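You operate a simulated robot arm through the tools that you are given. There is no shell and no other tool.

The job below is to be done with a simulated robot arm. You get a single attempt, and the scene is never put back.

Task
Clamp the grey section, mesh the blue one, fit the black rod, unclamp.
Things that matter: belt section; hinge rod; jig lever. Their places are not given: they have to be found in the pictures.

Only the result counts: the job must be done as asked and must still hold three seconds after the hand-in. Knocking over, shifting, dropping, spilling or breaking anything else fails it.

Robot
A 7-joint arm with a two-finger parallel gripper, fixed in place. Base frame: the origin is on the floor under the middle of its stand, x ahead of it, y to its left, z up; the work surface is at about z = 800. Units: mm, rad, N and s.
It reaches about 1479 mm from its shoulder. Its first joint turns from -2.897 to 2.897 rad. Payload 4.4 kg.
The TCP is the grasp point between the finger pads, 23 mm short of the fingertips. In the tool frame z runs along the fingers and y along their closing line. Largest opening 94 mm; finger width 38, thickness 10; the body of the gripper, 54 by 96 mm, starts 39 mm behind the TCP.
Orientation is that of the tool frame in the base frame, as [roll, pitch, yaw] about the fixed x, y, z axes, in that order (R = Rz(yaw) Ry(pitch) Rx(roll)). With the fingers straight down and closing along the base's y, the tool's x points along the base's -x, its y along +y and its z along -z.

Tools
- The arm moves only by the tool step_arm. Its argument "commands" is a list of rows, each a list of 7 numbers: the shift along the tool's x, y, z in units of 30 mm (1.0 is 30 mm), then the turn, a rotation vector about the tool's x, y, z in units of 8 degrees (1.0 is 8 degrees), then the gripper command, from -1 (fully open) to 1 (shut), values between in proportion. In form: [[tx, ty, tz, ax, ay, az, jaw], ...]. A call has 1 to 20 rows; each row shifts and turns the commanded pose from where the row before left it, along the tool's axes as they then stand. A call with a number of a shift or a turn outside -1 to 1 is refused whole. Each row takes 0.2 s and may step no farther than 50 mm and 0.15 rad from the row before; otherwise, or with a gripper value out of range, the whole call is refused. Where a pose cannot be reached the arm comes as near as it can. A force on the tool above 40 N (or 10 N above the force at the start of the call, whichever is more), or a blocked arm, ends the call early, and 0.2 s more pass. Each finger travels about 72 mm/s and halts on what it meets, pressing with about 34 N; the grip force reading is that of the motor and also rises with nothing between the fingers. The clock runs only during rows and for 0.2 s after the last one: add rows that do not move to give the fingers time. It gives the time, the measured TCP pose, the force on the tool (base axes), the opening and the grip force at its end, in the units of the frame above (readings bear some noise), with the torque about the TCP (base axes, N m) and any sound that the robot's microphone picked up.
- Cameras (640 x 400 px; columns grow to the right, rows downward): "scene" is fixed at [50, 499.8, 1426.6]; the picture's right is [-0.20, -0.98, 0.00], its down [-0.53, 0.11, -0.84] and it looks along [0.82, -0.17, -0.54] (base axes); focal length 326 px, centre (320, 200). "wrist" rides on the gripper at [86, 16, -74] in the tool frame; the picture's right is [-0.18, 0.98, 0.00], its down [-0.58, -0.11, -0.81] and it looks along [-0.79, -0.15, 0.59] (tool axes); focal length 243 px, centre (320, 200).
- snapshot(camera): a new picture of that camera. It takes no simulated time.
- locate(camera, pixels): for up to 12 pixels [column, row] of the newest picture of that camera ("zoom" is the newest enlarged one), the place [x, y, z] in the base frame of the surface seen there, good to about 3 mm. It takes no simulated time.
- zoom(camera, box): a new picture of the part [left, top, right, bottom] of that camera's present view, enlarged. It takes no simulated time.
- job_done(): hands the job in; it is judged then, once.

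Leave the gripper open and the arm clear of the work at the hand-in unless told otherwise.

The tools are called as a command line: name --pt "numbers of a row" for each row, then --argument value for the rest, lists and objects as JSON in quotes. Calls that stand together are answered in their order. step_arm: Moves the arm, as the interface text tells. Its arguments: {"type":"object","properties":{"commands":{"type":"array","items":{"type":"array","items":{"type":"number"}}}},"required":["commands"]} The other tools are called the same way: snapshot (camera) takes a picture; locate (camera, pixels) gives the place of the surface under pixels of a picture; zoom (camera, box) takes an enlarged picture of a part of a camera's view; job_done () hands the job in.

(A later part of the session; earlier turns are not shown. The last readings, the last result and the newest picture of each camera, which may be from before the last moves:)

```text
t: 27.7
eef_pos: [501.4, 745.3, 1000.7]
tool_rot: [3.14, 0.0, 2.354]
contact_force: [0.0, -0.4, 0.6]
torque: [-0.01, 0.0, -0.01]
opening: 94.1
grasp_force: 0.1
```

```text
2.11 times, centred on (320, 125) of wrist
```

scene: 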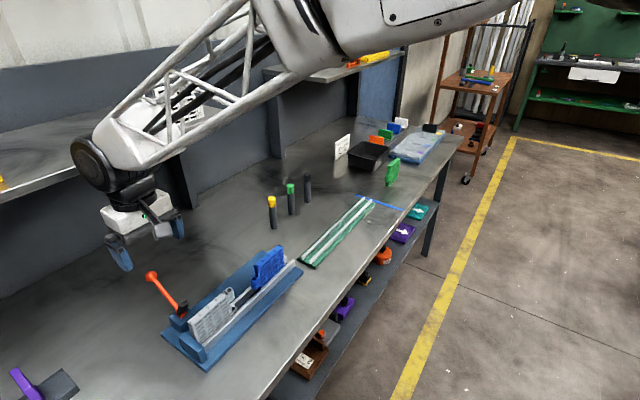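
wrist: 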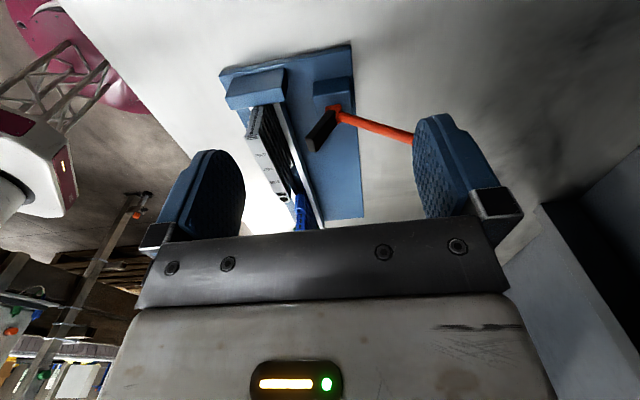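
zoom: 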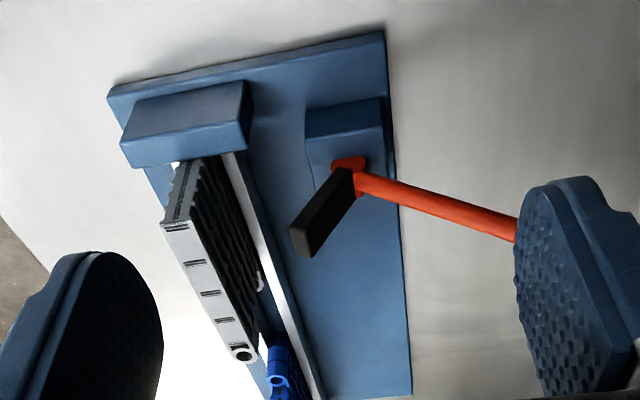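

The bar is now raised and the lever lies away from the section. To check whether the grey section is really held, I'll grip its top lightly and test with a tiny motion. First I'll move over it to u ≈ -60, v ≈ 810.

step_arm --pt "-0.9375 -0.6 0 0 0 0 -1" --pt "-0.9375 -0.6 0 0 0 0 -1" --pt "-0.9375 -0.6 0 0 0 0 -1" --pt "-0.9375 -0.6 0 0 0 0 -1" --pt "0 0 0 0 0 0 -1"

snapshot --camera "wrist"

zoom --camera "wrist" --box '[220, 0, 420, 220]'

```text
t: 28.9
eef_pos: [529.8, 616.0, 1001.8]
tool_rot: [-3.141, 0.002, 2.357]
contact_force: [0.6, 0.4, 1.4]
torque: [0.02, 0.01, 0.02]
opening: 94.2
grasp_force: 0.0
```

```text
taken
```

wrist: 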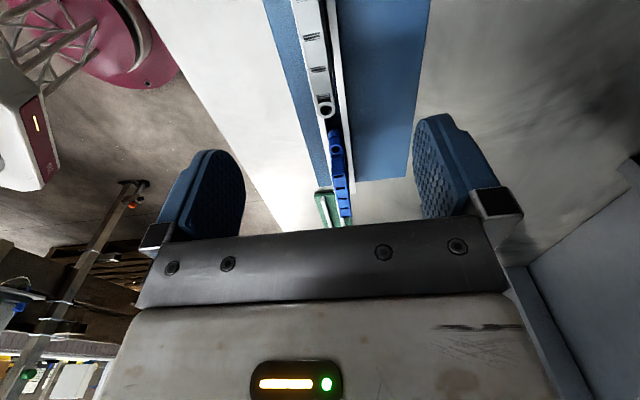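

```text
1.82 times, centred on (320, 110) of wrist
```

zoom: 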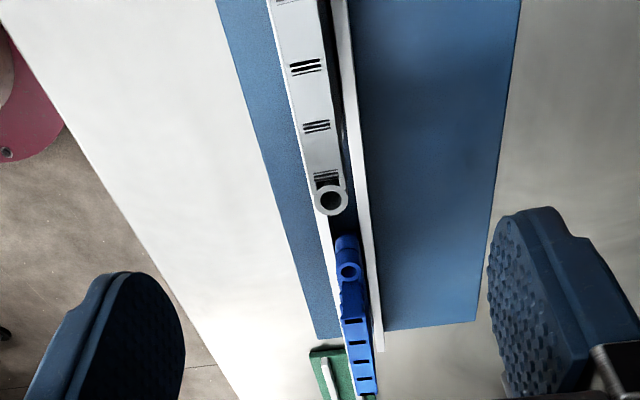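

I'll locate the grey eye rim, section edges and blue eye in this view, for good cross-channel values.

locate --camera "zoom" --pixels '[[316, 200], [344, 200], [330, 213], [330, 186], [297, 110], [335, 110], [339, 271], [358, 271], [348, 283], [352, 340], [365, 220], [335, 10]]'

```text
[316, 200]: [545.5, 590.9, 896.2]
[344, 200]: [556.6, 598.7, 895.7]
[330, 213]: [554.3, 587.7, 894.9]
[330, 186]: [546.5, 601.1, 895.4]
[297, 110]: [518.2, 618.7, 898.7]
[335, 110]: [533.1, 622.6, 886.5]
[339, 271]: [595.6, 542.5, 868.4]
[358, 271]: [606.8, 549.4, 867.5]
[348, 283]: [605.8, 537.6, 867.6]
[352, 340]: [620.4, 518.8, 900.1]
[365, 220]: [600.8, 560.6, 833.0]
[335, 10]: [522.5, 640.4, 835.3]
```

The grey eye centre is at about v = 810, u = -31, and the blue eye at about u = 39, v = 811, so the blue one must travel about 70 mm. I'll descend over the grey section with the fingers at about 50 mm.

step_arm --pt "0 0 0.5 0 0 0 -0.06" --pt "0 0 1 0 0 0 -0.06" --pt "0 0 1 0 0 0 -0.06" --pt "0 0 0.9 0 0 0 -0.06" --pt "0 0 0.5 0 0 0 -0.06" --pt "0 0 0 0 0 0 -0.06"

snapshot --camera "wrist"

snapshot --camera "scene"

```text
t: 30.3
eef_pos: [529.9, 616.5, 885.0]
tool_rot: [3.14, -0.001, 2.356]
contact_force: [0.2, 0.5, 0.1]
torque: [0.0, -0.01, -0.02]
opening: 50.0
grasp_force: 0.1
```

```text
taken
```

wrist: 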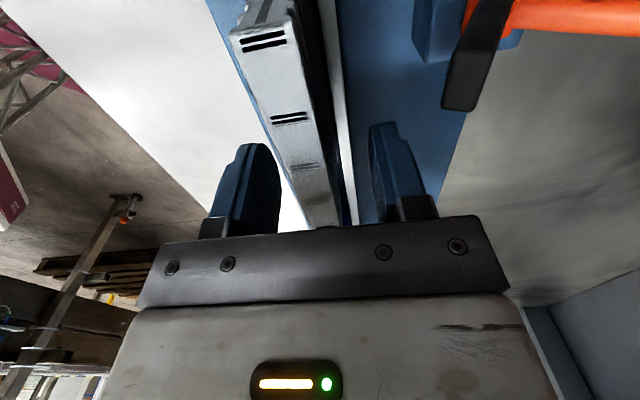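

```text
taken
```

scene: 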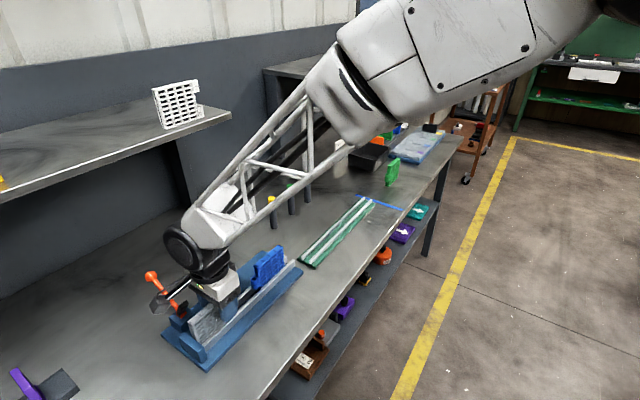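

The section is between the fingers, but looks a few millimetres off centre. I'll locate its top edges near the TCP.

zoom --camera "wrist" --box '[220, 90, 420, 230]'

locate --camera "wrist" --pixels '[[288, 180], [300, 180], [315, 180], [325, 180], [332, 180], [280, 130], [300, 130], [314, 130]]'

```text
2.86 times, centred on (320, 160) of wrist
```

zoom: 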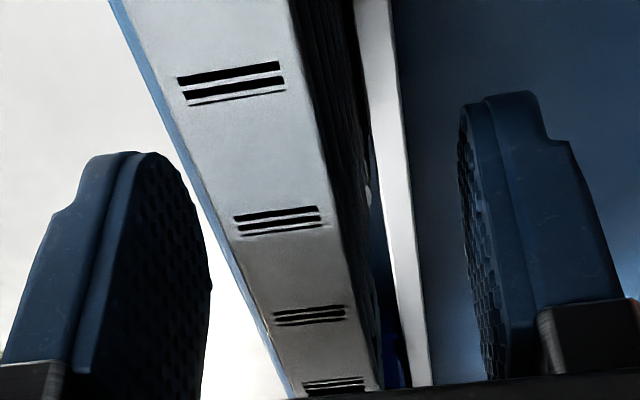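

```text
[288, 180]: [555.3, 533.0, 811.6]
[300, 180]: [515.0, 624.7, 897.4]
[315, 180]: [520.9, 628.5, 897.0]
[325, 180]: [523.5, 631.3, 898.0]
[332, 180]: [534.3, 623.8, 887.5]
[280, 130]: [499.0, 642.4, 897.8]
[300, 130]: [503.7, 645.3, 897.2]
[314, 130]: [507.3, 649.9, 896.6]
```

The section spans v ≈ 804–817 and the TCP is at 810.6, so it is centred. I'll close on it for the test.

step_arm --pt "0 0 0 0 0 0 0.4" --pt "0 0 0 0 0 0 0.6" --pt "0 0 0 0 0 0 0.85" --pt "0 0 0 0 0 0 0.85"

```text
t: 31.3
eef_pos: [529.0, 616.8, 885.7]
tool_rot: [3.14, 0.001, 2.355]
contact_force: [-9.1, -9.5, 6.0]
torque: [-0.55, 0.48, 0.2]
opening: 15.6
grasp_force: 34.5
```

Gripped at 15.6 mm. Now a tiny test: 2 mm along +u (toward the blue section).

step_arm --pt "-0.07 0 0 0 0 0 0.85" --pt "0 0 0 0 0 0 0.85"

```text
t: 31.9
eef_pos: [530.9, 615.4, 885.3]
tool_rot: [3.14, 0.0, 2.357]
contact_force: [-19.7, 19.7, -3.1]
torque: [0.22, 0.53, 0.14]
opening: 15.8
grasp_force: 33.9
```

It resists with 28 N over 2 mm, so the grey section is firmly held and this lever position is the clamped one. I'll undo the 2 mm, open, and lift off.

step_arm --pt "0.07 0 0 0 0 0 0.85" --pt "0 0 0 0 0 0 0.4" --pt "0 0 0 0 0 0 -0.06" --pt "0 0 0 0 0 0 -0.06" --pt "0 0 -0.5 0 0 0 -0.06" --pt "0 0 -1 0 0 0 -0.06" --pt "0 0 -0.8 0 0 0 -0.06"

snapshot --camera "wrist"

zoom --camera "scene" --box '[140, 230, 310, 370]'

```text
t: 33.5
eef_pos: [528.9, 614.9, 953.8]
tool_rot: [3.139, 0.0, 2.356]
contact_force: [0.8, -0.3, -0.2]
torque: [-0.02, -0.03, 0.0]
opening: 49.9
grasp_force: 0.1
```

```text
taken
```

wrist: 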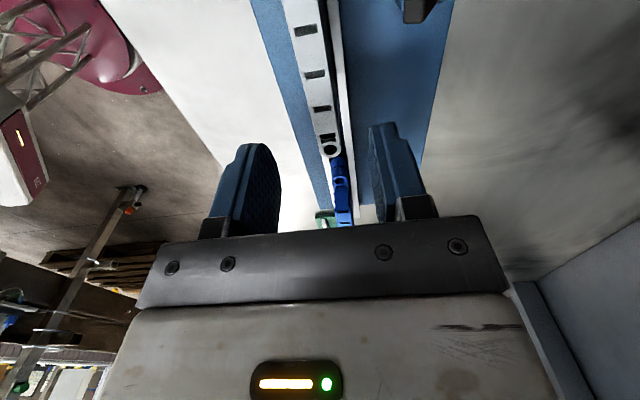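

```text
2.86 times, centred on (225, 300) of scene
```

zoom: 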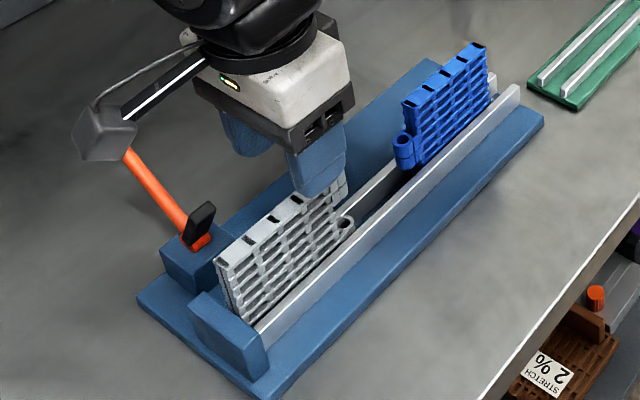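

The grey section is unchanged and stands clamped. Next I'll move above the blue section, to about u = 95, v = 809, at z ≈ 990.

step_arm --pt "-0.5 0 -0.6 0 0 0 -0.06" --pt "-0.94 0 -0.3 0 0 0 -0.06" --pt "-0.94 0 -0.1 0 0 0 -0.06" --pt "-0.94 0 0 0 0 0 -0.06" --pt "-0.94 0 0 0 0 0 -0.06" --pt "-0.94 0 0 0 0 0 -0.06" --pt "0 0 0 0 0 0 -0.06"

snapshot --camera "wrist"

zoom --camera "wrist" --box '[250, 0, 390, 210]'

```text
t: 35.1
eef_pos: [638.0, 503.8, 982.6]
tool_rot: [3.14, -0.002, 2.357]
contact_force: [0.3, -0.5, -0.1]
torque: [0.02, 0.0, 0.01]
opening: 49.8
grasp_force: 0.0
```

```text
taken
```

wrist: 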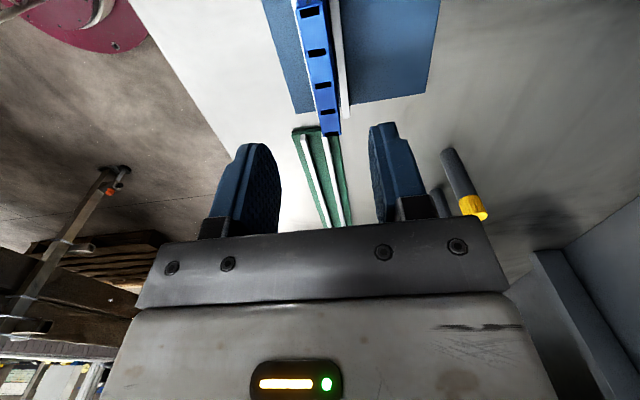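

```text
1.90 times, centred on (320, 105) of wrist
```

zoom: 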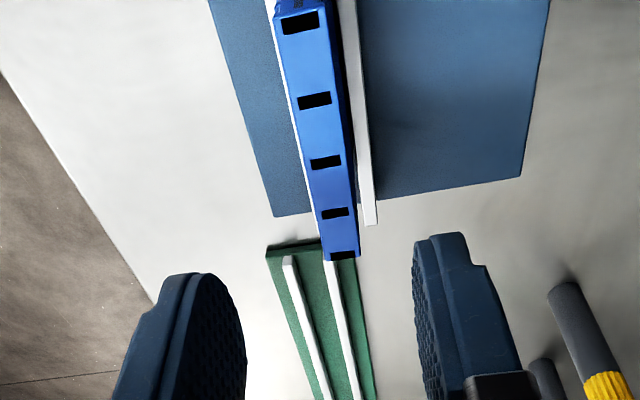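

I'll locate the blue section's top edges and its far end in this zoom.

locate --camera "zoom" --pixels '[[285, 70], [336, 70], [310, 70], [305, 150], [345, 150], [328, 185], [340, 255], [322, 255], [357, 250], [300, 20], [372, 215], [330, 130]]'

```text
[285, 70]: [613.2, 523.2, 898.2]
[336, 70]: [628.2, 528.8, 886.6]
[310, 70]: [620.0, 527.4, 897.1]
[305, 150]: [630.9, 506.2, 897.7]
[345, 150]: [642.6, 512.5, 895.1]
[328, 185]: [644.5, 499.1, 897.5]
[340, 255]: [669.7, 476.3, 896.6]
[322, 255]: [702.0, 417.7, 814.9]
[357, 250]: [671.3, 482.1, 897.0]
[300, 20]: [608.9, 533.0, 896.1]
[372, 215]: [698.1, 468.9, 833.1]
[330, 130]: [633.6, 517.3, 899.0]
```

The blue section is centred at about v = 810 with its top at z ≈ 897. I'll shift 2.8 mm across, descend to z ≈ 885 and check.

step_arm --pt "0 0.095 0.5 0 0 0 -0.06" --pt "0 0 0.9 0 0 0 -0.06" --pt "0 0 0.9 0 0 0 -0.06" --pt "0 0 0.7 0 0 0 -0.06" --pt "0 0 0.25 0 0 0 -0.06" --pt "0 0 0 0 0 0 -0.06"

snapshot --camera "wrist"

locate --camera "wrist" --pixels '[[300, 180], [305, 180], [310, 180], [315, 180], [320, 180], [325, 180], [330, 180], [335, 180], [290, 150], [300, 150], [315, 150], [325, 150]]'

```text
t: 36.5
eef_pos: [641.3, 506.8, 887.1]
tool_rot: [3.14, 0.001, 2.356]
contact_force: [0.1, -0.6, -0.2]
torque: [-0.01, -0.02, -0.04]
opening: 49.7
grasp_force: 0.0
```

```text
taken
```

wrist: 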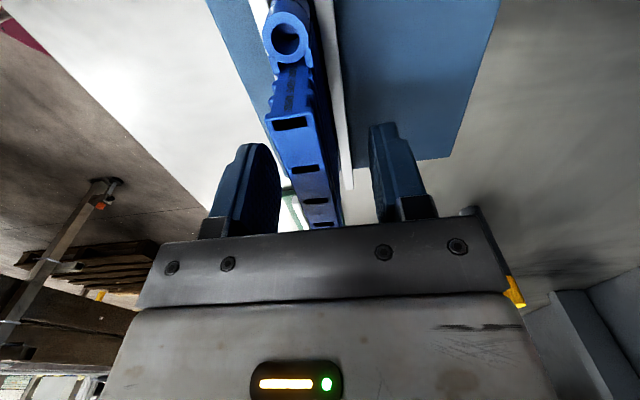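

```text
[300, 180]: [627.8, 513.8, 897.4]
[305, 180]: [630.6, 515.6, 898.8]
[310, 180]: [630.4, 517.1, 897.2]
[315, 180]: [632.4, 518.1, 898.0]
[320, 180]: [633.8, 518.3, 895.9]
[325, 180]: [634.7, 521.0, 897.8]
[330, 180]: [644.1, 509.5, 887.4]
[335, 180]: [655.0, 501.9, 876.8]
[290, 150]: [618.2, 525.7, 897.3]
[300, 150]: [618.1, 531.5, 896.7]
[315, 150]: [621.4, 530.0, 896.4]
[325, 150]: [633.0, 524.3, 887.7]
```

The blue section is centred between the fingers, and its eye is visible at (288,38). I'll close gently on it.

step_arm --pt "0 0 0 0 0 0 0.4" --pt "0 0 0 0 0 0 0.6" --pt "0 0 0 0 0 0 0.7" --pt "0 0 0 0 0 0 0.7"

```text
t: 37.5
eef_pos: [640.7, 506.8, 886.6]
tool_rot: [3.141, 0.001, 2.356]
contact_force: [-2.0, -2.8, 0.3]
torque: [-0.13, 0.13, 0.01]
opening: 15.3
grasp_force: 33.4
```

Gripped at 15.3 mm with very little side force. I'll slide it 30 mm toward the grey section (tool +x) and check.

step_arm --pt "0.25 0 0 0 0 0 0.7" --pt "0.25 0 0 0 0 0 0.7" --pt "0.25 0 0 0 0 0 0.7" --pt "0.25 0 0 0 0 0 0.7" --pt "0 0 0 0 0 0 0.7"

snapshot --camera "wrist"

zoom --camera "scene" --box '[180, 230, 310, 350]'

```text
t: 38.7
eef_pos: [620.2, 526.5, 886.8]
tool_rot: [3.138, 0.001, 2.357]
contact_force: [3.7, -3.5, 12.8]
torque: [-0.03, -0.17, -0.03]
opening: 15.4
grasp_force: 34.1
```

```text
taken
```

wrist: 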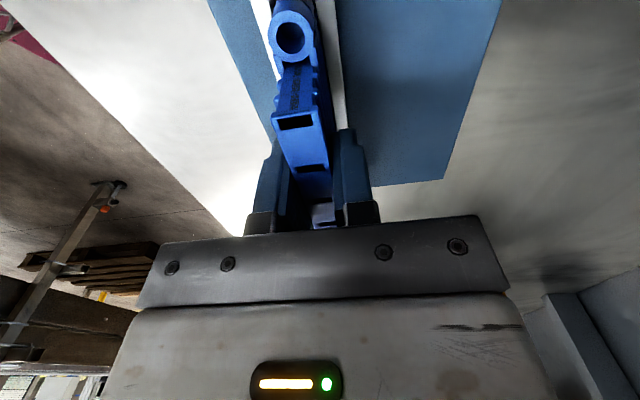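

```text
3.33 times, centred on (245, 290) of scene
```

zoom: 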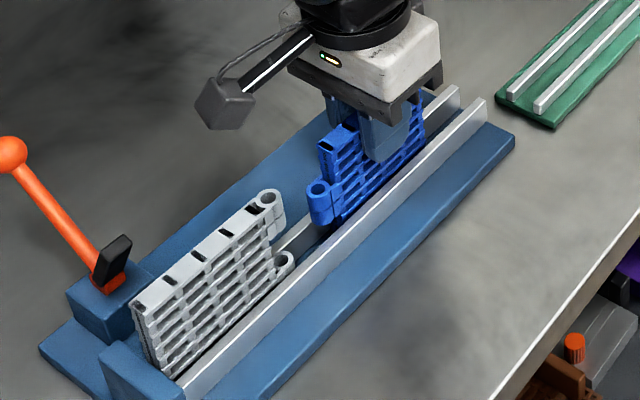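

The blue section has slid about 28 mm smoothly. I'll locate both eyes in this zoom to measure what remains.

locate --camera "zoom" --pixels '[[257, 197], [278, 196], [268, 189], [266, 205], [308, 188], [328, 187], [317, 179], [318, 196], [276, 258], [294, 257], [285, 252], [340, 150]]'

zoom --camera "scene" --box '[220, 260, 270, 310]'

```text
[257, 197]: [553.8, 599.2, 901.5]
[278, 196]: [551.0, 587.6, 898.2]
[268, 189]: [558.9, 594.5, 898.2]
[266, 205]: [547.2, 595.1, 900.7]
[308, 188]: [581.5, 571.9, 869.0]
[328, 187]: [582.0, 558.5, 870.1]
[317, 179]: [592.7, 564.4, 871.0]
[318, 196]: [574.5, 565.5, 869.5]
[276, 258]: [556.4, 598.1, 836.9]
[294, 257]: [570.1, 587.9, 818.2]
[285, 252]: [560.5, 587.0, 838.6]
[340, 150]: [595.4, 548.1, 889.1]
```

```text
8.00 times, centred on (245, 285) of scene
```

zoom: 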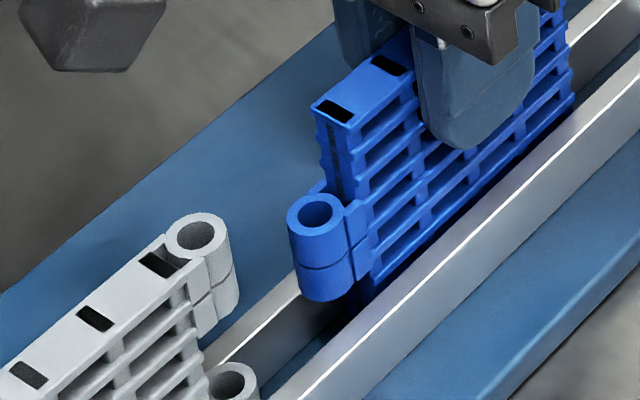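

The remaining eye-to-eye distance is about 40–42 mm. The blue eye's top (z ≈ 870) sits below the upper grey eye's underside (≈ 874). I'll slide 30 mm more in small steps.

step_arm --pt "0.2 0 -0.01 0 0 0 0.7" --pt "0.2 0 0 0 0 0 0.7" --pt "0.2 0 0 0 0 0 0.7" --pt "0.2 0 0 0 0 0 0.7" --pt "0.2 0 0 0 0 0 0.7" --pt "0 0 0 0 0 0 0.7"

zoom --camera "scene" --box '[210, 265, 260, 315]'

snapshot --camera "wrist"

```text
t: 40.1
eef_pos: [600.0, 549.1, 886.9]
tool_rot: [3.14, 0.0, 2.356]
contact_force: [-2.0, -14.7, 14.3]
torque: [-0.56, 0.19, 0.04]
opening: 15.4
grasp_force: 33.9
```

```text
8.00 times, centred on (235, 290) of scene
```

zoom: 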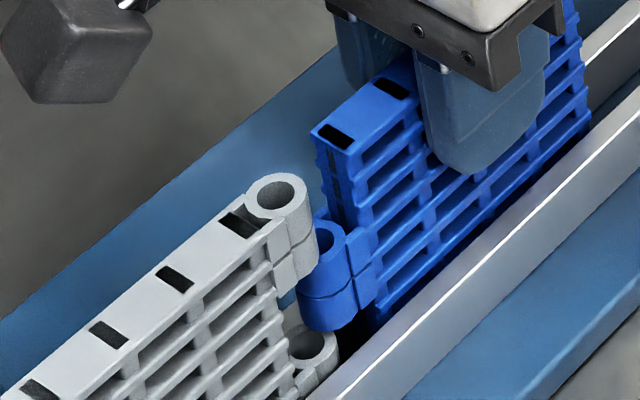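

```text
taken
```

wrist: 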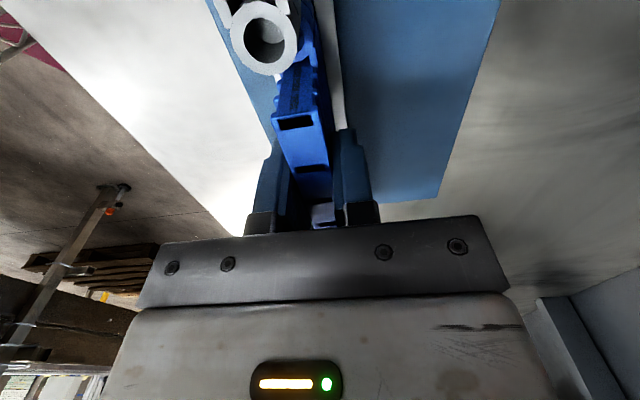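

There are about 10–13 mm to go. I'll zoom further on the eyes.

zoom --camera "scene" --box '[222, 282, 247, 312]'

zoom --camera "wrist" --box '[210, 0, 370, 130]'

```text
13.33 times, centred on (234, 297) of scene
```

zoom: 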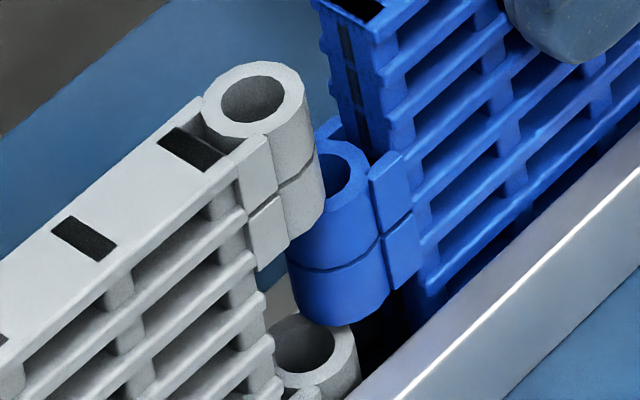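

```text
3.08 times, centred on (290, 65) of wrist
```

zoom: 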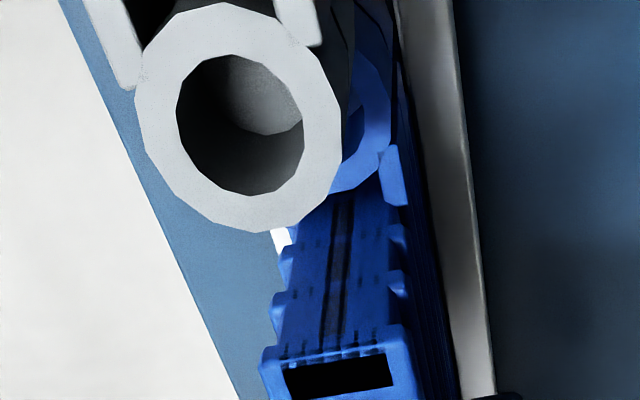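

About 11 mm remain by interpolating between the two grey eyes. I'll move 8 mm more, correcting the sideways position by -1 mm.

step_arm --pt "0.09 -0.03 -0.012 0 0 0 0.7" --pt "0.09 0 0 0 0 0 0.7" --pt "0.09 0 0 0 0 0 0.7" --pt "0 0 0 0 0 0 0.7"

zoom --camera "scene" --box '[222, 282, 247, 312]'

zoom --camera "wrist" --box '[210, 0, 370, 130]'

```text
t: 41.1
eef_pos: [593.7, 553.7, 888.6]
tool_rot: [3.14, 0.001, 2.355]
contact_force: [1.5, -2.0, 8.2]
torque: [0.07, 0.15, 0.02]
opening: 15.6
grasp_force: 33.5
```

```text
13.33 times, centred on (234, 297) of scene
```

zoom: 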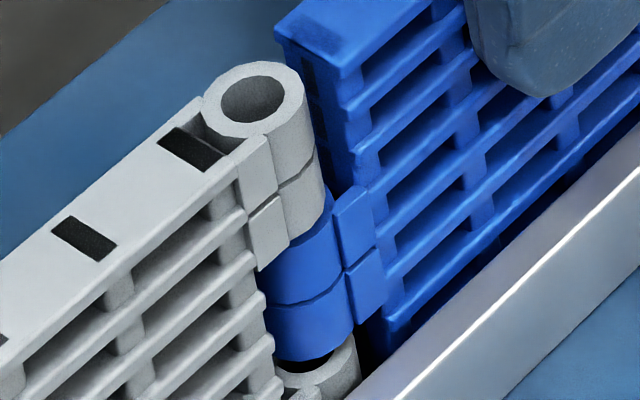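

```text
3.08 times, centred on (290, 65) of wrist
```

zoom: 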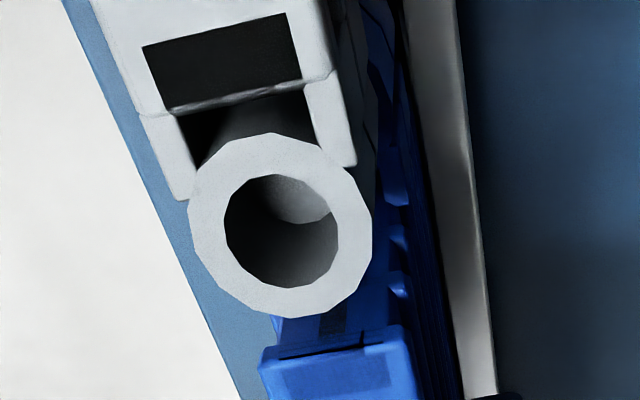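

It slid 7.7 mm more with low force. I'll continue in roughly 1 mm steps, watching for contact.

step_arm --pt "0.035 0 0 0 0 0 0.7" --pt "0.035 0 0 0 0 0 0.7" --pt "0 0 0 0 0 0 0.7"

zoom --camera "scene" --box '[222, 282, 247, 312]'

zoom --camera "wrist" --box '[210, 0, 370, 130]'

```text
t: 41.9
eef_pos: [593.0, 555.8, 886.2]
tool_rot: [3.141, -0.001, 2.357]
contact_force: [1.6, -2.0, 6.8]
torque: [-0.01, 0.02, 0.0]
opening: 15.6
grasp_force: 34.0
```

```text
13.33 times, centred on (234, 297) of scene
```

zoom: 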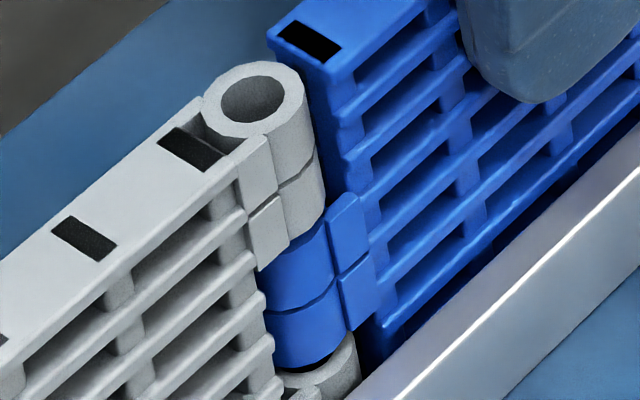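

```text
3.08 times, centred on (290, 65) of wrist
```

zoom: 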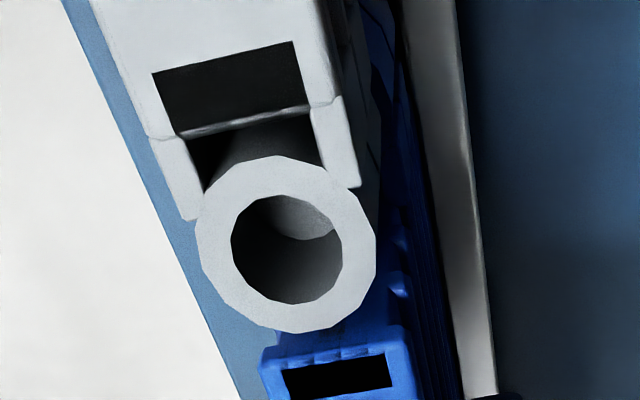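

Force is still low. I'll take a tighter zoom on the eye stack to judge the alignment.

zoom --camera "scene" --box '[224, 286, 240, 312]'

zoom --camera "wrist" --box '[255, 45, 325, 115]'

```text
15.38 times, centred on (232, 299) of scene
```

zoom: 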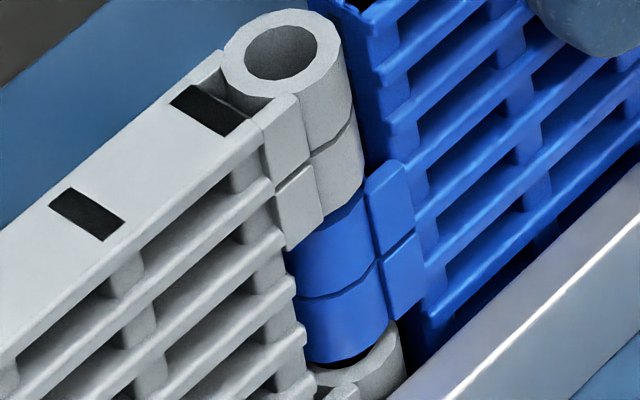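

```text
5.71 times, centred on (290, 80) of wrist
```

zoom: 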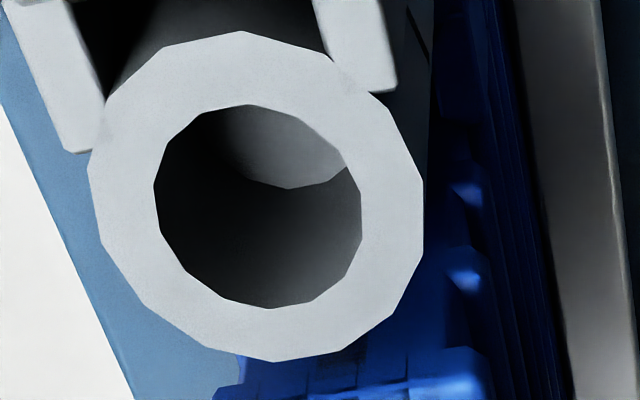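

Images from the side leave the alignment ambiguous at about ±2 mm. I'll release the blue section, rise, and tilt the tool so the wrist camera looks straight down the eye holes.

step_arm --pt "0 0 0 0 0 0 0.5" --pt "0 0 0 0 0 0 0.1" --pt "0 0 0 0 0 0 -0.06" --pt "0 0 -0.7 0 0 0 -0.06" --pt "0 0 -1 0 0 0 -0.06" --pt "0 0 -0.6 0 0 0 -0.06" --pt "0.15 -0.3 0 0 0.78 0 -0.06" --pt "0.15 -0.3 0 0 0.78 0 -0.06" --pt "0 0 0 0 0.78 0 -0.06" --pt "0 0 0 0 0.78 0 -0.06"

snapshot --camera "wrist"

zoom --camera "scene" --box '[180, 240, 300, 340]'

```text
t: 44.1
eef_pos: [573.8, 549.8, 957.4]
tool_rot: [3.14, -0.438, 2.356]
contact_force: [-0.2, -0.3, 0.2]
torque: [0.04, -0.04, 0.03]
opening: 50.1
grasp_force: 0.2
```

```text
taken
```

wrist: 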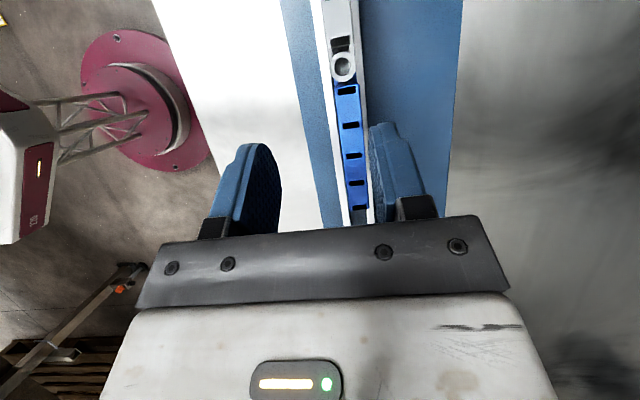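

```text
4.00 times, centred on (240, 290) of scene
```

zoom: 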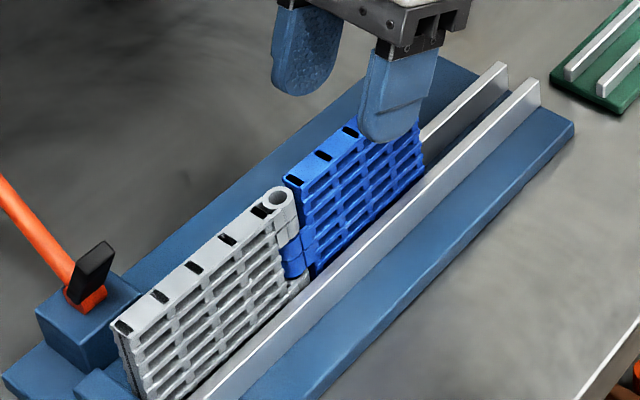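

The two sections now look meshed, and the wrist camera sees the grey eye at (343,66). I'll zoom in on the hole.

zoom --camera "wrist" --box '[323, 46, 363, 86]'

zoom --camera "wrist" --box '[303, 16, 383, 116]'

```text
10.00 times, centred on (343, 66) of wrist
```

zoom: 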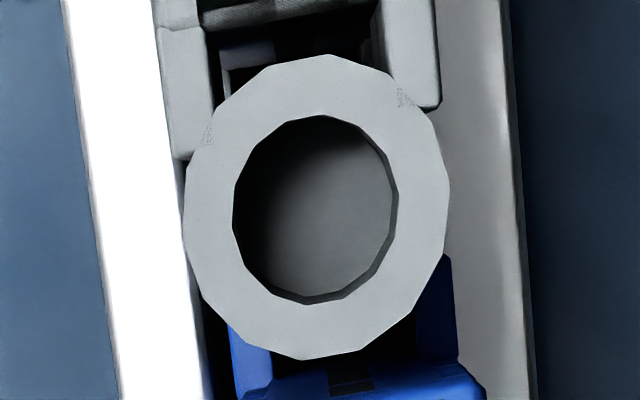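

```text
4.00 times, centred on (343, 66) of wrist
```

zoom: 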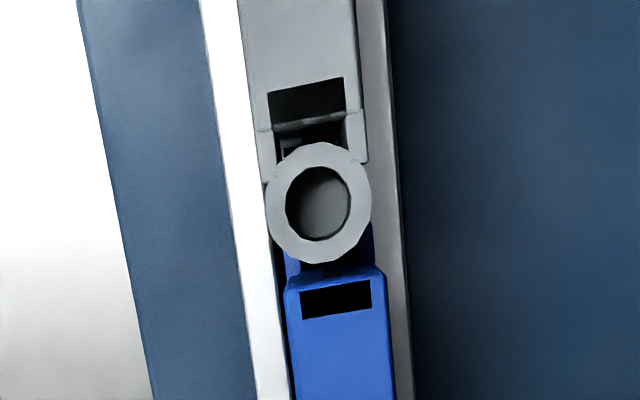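

I'll locate points inside the hole to see the depth there.

zoom --camera "wrist" --box '[333, 56, 353, 76]'

locate --camera "zoom" --pixels '[[320, 200], [250, 150], [300, 120], [360, 120], [400, 200], [380, 280], [300, 300], [240, 250], [200, 200], [470, 200], [320, 330], [320, 60]]'

```text
16.00 times, centred on (343, 66) of wrist
```

zoom: 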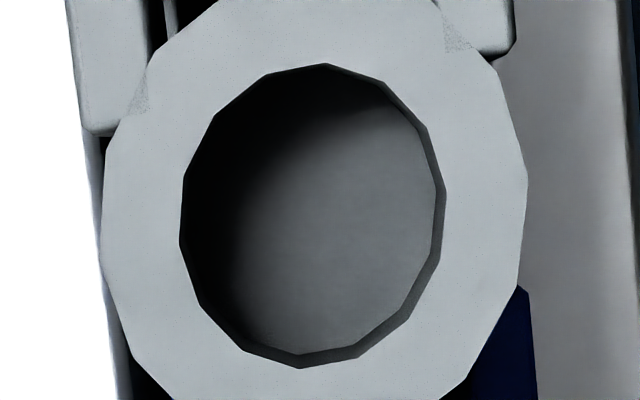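

```text
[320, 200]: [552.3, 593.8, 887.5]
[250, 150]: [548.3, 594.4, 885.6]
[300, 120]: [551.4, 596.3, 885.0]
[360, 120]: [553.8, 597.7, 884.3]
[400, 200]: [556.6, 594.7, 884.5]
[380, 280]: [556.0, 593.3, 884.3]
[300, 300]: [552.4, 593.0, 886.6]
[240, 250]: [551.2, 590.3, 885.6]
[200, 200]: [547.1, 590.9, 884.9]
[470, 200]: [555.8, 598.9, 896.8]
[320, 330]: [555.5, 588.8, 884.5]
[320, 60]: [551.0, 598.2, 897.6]
```

Working through the camera geometry, the grey eye is at u ≈ -29.2, v ≈ 810.7. The blue eye computes to u ≈ -29.1, v ≈ 811, so they are aligned within about 1 mm. Next comes the black rod. I'll check for the shelf near the rods.

snapshot --camera "scene"

locate --camera "scene" --pixels '[[268, 72], [290, 83], [330, 80], [404, 55], [345, 70], [268, 90], [230, 115], [308, 180], [308, 198], [342, 145], [350, 60], [280, 140]]'

```text
taken
```

scene: 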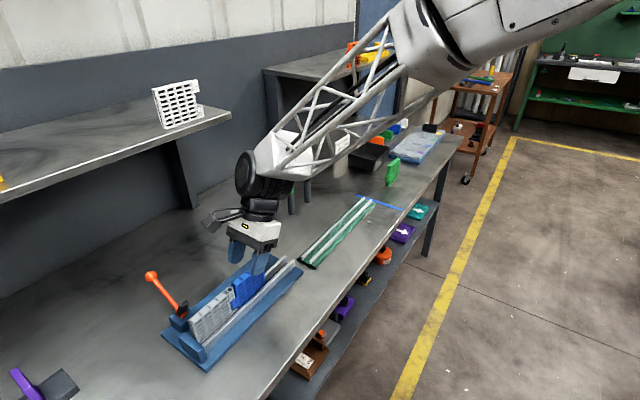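

```text
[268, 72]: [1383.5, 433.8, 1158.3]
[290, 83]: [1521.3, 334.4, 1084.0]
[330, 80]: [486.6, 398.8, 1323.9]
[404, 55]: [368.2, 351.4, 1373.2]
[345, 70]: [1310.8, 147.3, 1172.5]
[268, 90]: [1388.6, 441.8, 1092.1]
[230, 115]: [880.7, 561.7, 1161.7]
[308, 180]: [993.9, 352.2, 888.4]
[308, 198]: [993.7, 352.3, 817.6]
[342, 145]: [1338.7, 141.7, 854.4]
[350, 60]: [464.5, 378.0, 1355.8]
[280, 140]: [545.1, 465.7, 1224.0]
```

The far shelf is well away from the rods, and the near shelf ends at u ≈ 225. I'll straighten the tool, rise, travel along the channel direction, and then cross to above the black rod at about (1001, 354).

step_arm --pt "0 0 -0.6 0 -0.78 0 -0.06" --pt "0 0 -0.6 0 -0.78 0 -0.06" --pt "0 0 -0.6 0 -0.78 0 -0.5" --pt "0 0 -0.6 0 -0.797 0 -0.5" --pt "-0.9 0 -0.3 0 0 0 -0.5" --pt "-0.9 0 0 0 0 0 -0.5" --pt "-0.9 0 0 0 0 0 -0.5" --pt "-0.9 0 0 0 0 0 -0.5" --pt "-0.9 0 0 0 0 0 -0.5" --pt "-0.9 0 0 0 0 0 -0.5" --pt "-0.9 0 0 0 0 0 -0.5" --pt "-0.9 0.6 0 0 0 0 -0.5" --pt "-0.9 0.6 0 0 0 0 -0.5" --pt "-0.9 0.6 0 0 0 0 -0.5" --pt "-0.9 0.6 0 0 0 0 -0.5"

snapshot --camera "wrist"

snapshot --camera "scene"

```text
t: 47.3
eef_pos: [847.4, 373.9, 1035.0]
tool_rot: [3.139, 0.001, 2.355]
contact_force: [0.0, 0.6, -0.3]
torque: [-0.01, -0.02, -0.01]
opening: 70.4
grasp_force: 0.1
```

```text
taken
```

wrist: 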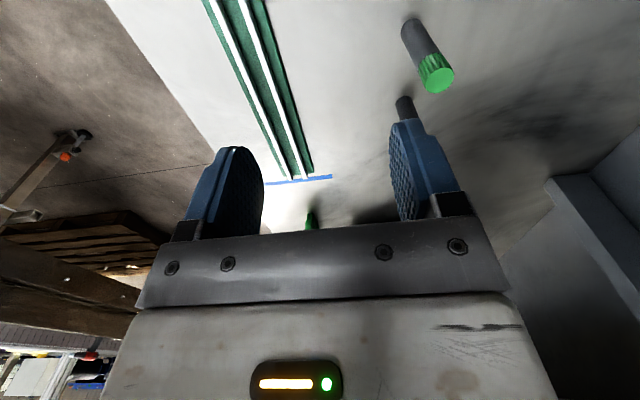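

```text
taken
```

scene: 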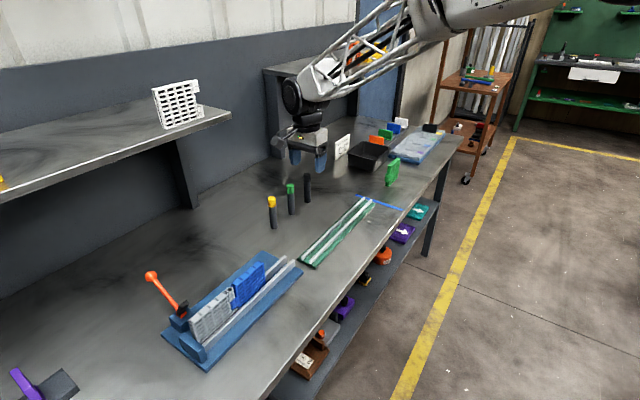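

The green and black rods are visible. I'll move the remaining 123 mm along and 94 mm across, to above the black rod.

step_arm --pt "-0.818 0.63 0 0 0 0 -0.5" --pt "-0.818 0.63 0 0 0 0 -0.5" --pt "-0.818 0.63 0 0 0 0 -0.5" --pt "-0.818 0.63 0 0 0 0 -0.5" --pt "-0.818 0.63 0 0 0 0 -0.5" --pt "0 0 0 0 0 0 -0.5"

snapshot --camera "wrist"

zoom --camera "wrist" --box '[270, 20, 400, 180]'

```text
t: 48.7
eef_pos: [999.5, 353.8, 1036.3]
tool_rot: [3.139, 0.001, 2.356]
contact_force: [0.5, -0.4, 0.5]
torque: [-0.01, -0.01, 0.01]
opening: 70.6
grasp_force: 0.1
```

```text
taken
```

wrist: 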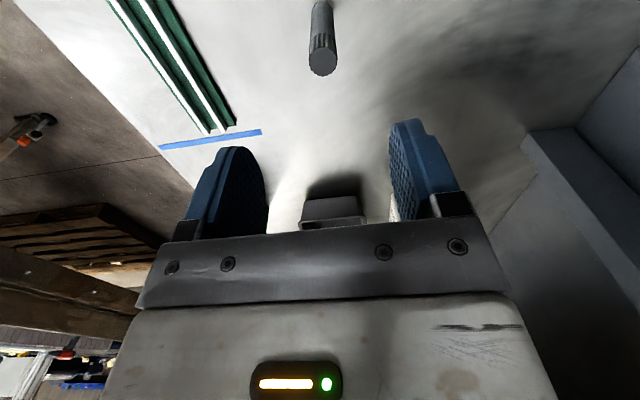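

```text
2.50 times, centred on (335, 100) of wrist
```

zoom: 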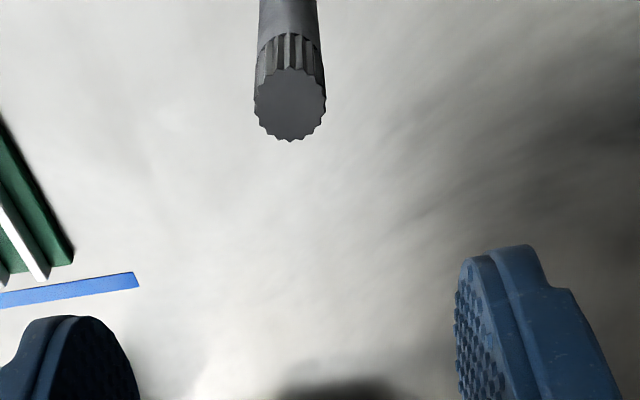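

I'll locate the cap top and knurl edges of the black rod.

locate --camera "zoom" --pixels '[[291, 105], [260, 105], [322, 105], [291, 75], [291, 132], [290, 60], [290, 40], [290, 20], [270, 20], [310, 20]]'

```text
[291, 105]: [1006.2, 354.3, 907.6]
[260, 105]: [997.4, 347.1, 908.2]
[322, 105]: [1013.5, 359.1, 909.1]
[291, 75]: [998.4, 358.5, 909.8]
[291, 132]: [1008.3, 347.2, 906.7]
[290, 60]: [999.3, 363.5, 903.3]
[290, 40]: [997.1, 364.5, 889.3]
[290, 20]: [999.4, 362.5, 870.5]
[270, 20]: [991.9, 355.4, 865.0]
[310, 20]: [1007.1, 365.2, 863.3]
```

The cap centre is at about (1003, 354), cap top z ≈ 908.5, and cap underside z ≈ 892. I'll align and descend to z ≈ 916, so only the fingertips flank the cap.

step_arm --pt "-0.083 0.075 0.5 0 0 0 -0.5" --pt "0 0 0.9 0 0 0 -0.5" --pt "0 0 0.9 0 0 0 -0.5" --pt "0 0 0.9 0 0 0 -0.5" --pt "0 0 0.5 0 0 0 -0.5" --pt "0 0 0.25 0 0 0 -0.3" --pt "0 0 0 0 0 0 0"

snapshot --camera "wrist"

zoom --camera "scene" --box '[260, 130, 360, 230]'

```text
t: 50.3
eef_pos: [1002.3, 356.0, 915.2]
tool_rot: [3.139, 0.003, 2.355]
contact_force: [-1.1, 0.1, -0.4]
torque: [-0.02, 0.01, 0.0]
opening: 46.9
grasp_force: 0.0
```

```text
taken
```

wrist: 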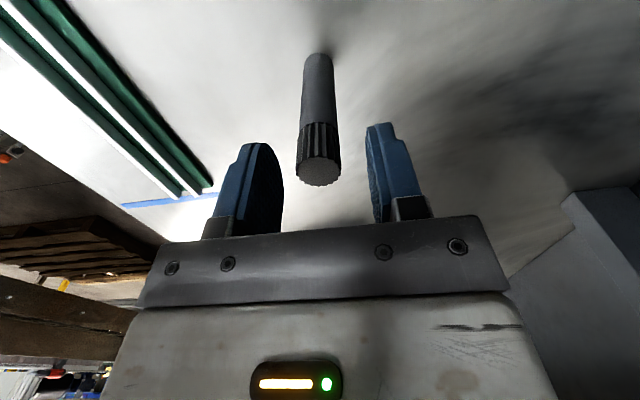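

```text
4.00 times, centred on (310, 180) of scene
```

zoom: 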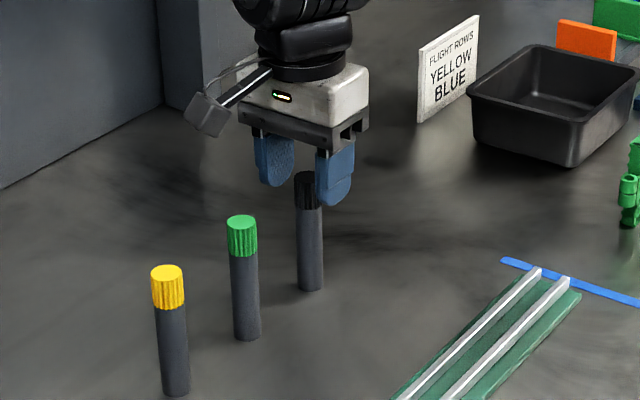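

The cap is centred between the fingers. I'll close on it.

step_arm --pt "0.06 0 0 0 0 0 0.3" --pt "0 0 0 0 0 0 0.5" --pt "0 0 0 0 0 0 0.75" --pt "0 0 0 0 0 0 0.75" --pt "0 0 0 0 0 0 0.75"

snapshot --camera "wrist"

```text
t: 51.5
eef_pos: [1002.5, 356.9, 916.7]
tool_rot: [3.14, 0.001, 2.357]
contact_force: [0.7, -0.2, 1.0]
torque: [-0.02, 0.02, -0.04]
opening: 20.8
grasp_force: 33.4
```

```text
taken
```

wrist: 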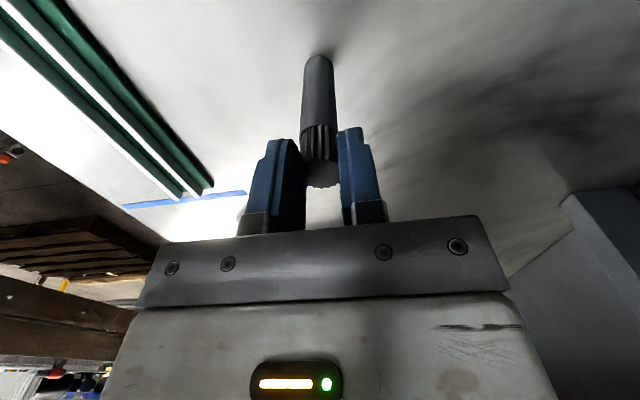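

The cap is gripped at 20.8 mm with no side force. I'll lift slowly and see what comes out.

step_arm --pt "0 0 -0.2 0 0 0 0.75" --pt "0 0 -0.3 0 0 0 0.75" --pt "0 0 -0.4 0 0 0 0.75" --pt "0 0 -0.4 0 0 0 0.75"

zoom --camera "scene" --box '[260, 110, 360, 230]'

snapshot --camera "wrist"

```text
t: 52.5
eef_pos: [1002.2, 356.9, 955.1]
tool_rot: [3.14, 0.002, 2.355]
contact_force: [0.1, -0.3, 0.3]
torque: [0.0, 0.01, 0.01]
opening: 20.7
grasp_force: 33.7
```

```text
3.33 times, centred on (310, 170) of scene
```

zoom: 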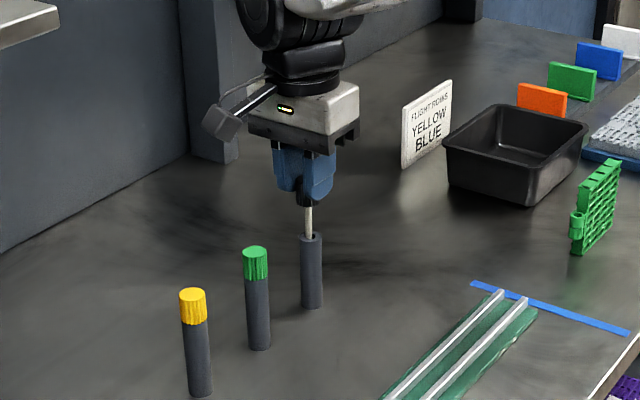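

```text
taken
```

wrist: 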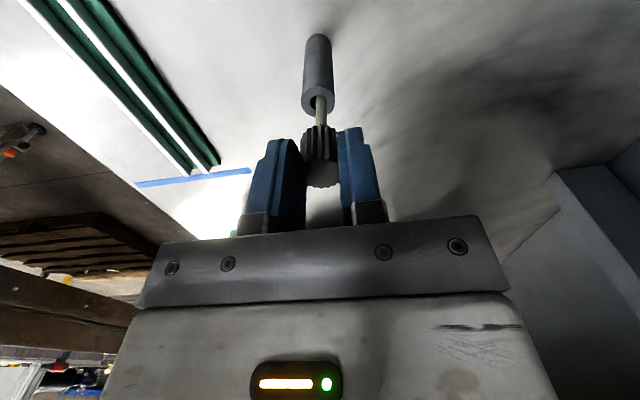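

As guessed, a thin light rod is coming out of the dark tube. I'll keep lifting straight up.

step_arm --pt "0 0 -0.5 0 0 0 0.75" --pt "0 0 -0.5 0 0 0 0.75" --pt "0 0 -0.5 0 0 0 0.75" --pt "0 0 -0.5 0 0 0 0.75" --pt "0 0 -0.5 0 0 0 0.75" --pt "0 0 -0.3 0 0 0 0.75"

zoom --camera "scene" --box '[260, 80, 360, 200]'

snapshot --camera "wrist"

```text
t: 53.9
eef_pos: [1002.0, 357.6, 1040.1]
tool_rot: [3.141, 0.002, 2.356]
contact_force: [0.2, -0.3, -0.4]
torque: [-0.01, 0.02, -0.01]
opening: 21.1
grasp_force: 33.8
```

```text
3.33 times, centred on (310, 140) of scene
```

zoom: 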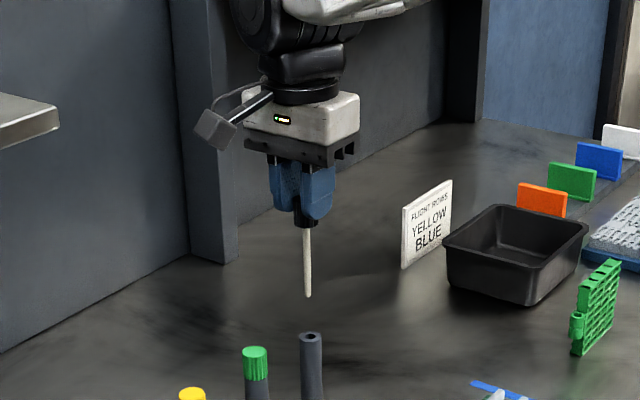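

```text
taken
```

wrist: 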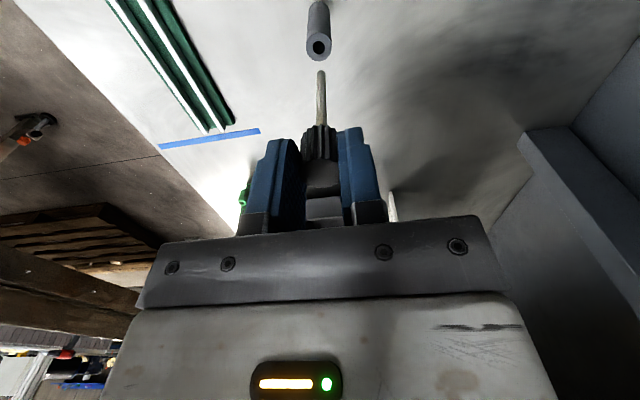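

The rod is free: about 82 mm long and 6–7 mm thick, with its tip straight below the TCP. I'll rise a little, cross to the channel line clear of the other rods, and travel to above the grey eye at u = -29.3, v = 810.8.

step_arm --pt "0 0 -0.5 0 0 0 0.75" --pt "0.7 -0.837 -0.1 0 0 0 0.75" --pt "0.8 -0.837 -0.1 0 0 0 0.75" --pt "0.8 -0.837 0 0 0 0 0.75" --pt "0.8 -0.837 0 0 0 0 0.75" --pt "0.8 -0.837 0 0 0 0 0.75" --pt "0.8 -0.837 0 0 0 0 0.75" --pt "0.95 0 0 0 0 0 0.75" --pt "0.95 0 0 0 0 0 0.75" --pt "0.95 0 0 0 0 0 0.75" --pt "0.95 0 0 0 0 0 0.75" --pt "0.95 0 0 0 0 0 0.75" --pt "0.95 0 0 0 0 0 0.75" --pt "0.95 0 0 0 0 0 0.75" --pt "0.95 0 0 0 0 0 0.75"

snapshot --camera "wrist"

snapshot --camera "scene"

```text
t: 57.1
eef_pos: [634.3, 511.8, 1060.4]
tool_rot: [3.139, 0.001, 2.354]
contact_force: [0.2, 0.2, 0.3]
torque: [-0.01, -0.01, 0.01]
opening: 20.7
grasp_force: 34.2
```

```text
taken
```

wrist: 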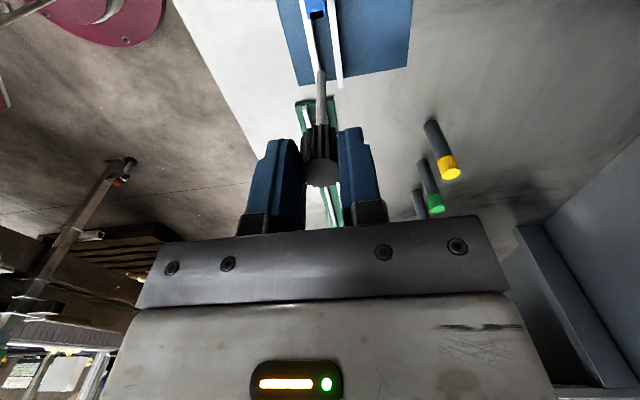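

```text
taken
```

scene: 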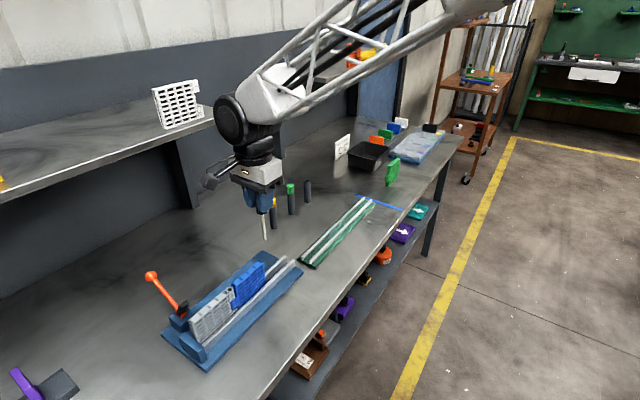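

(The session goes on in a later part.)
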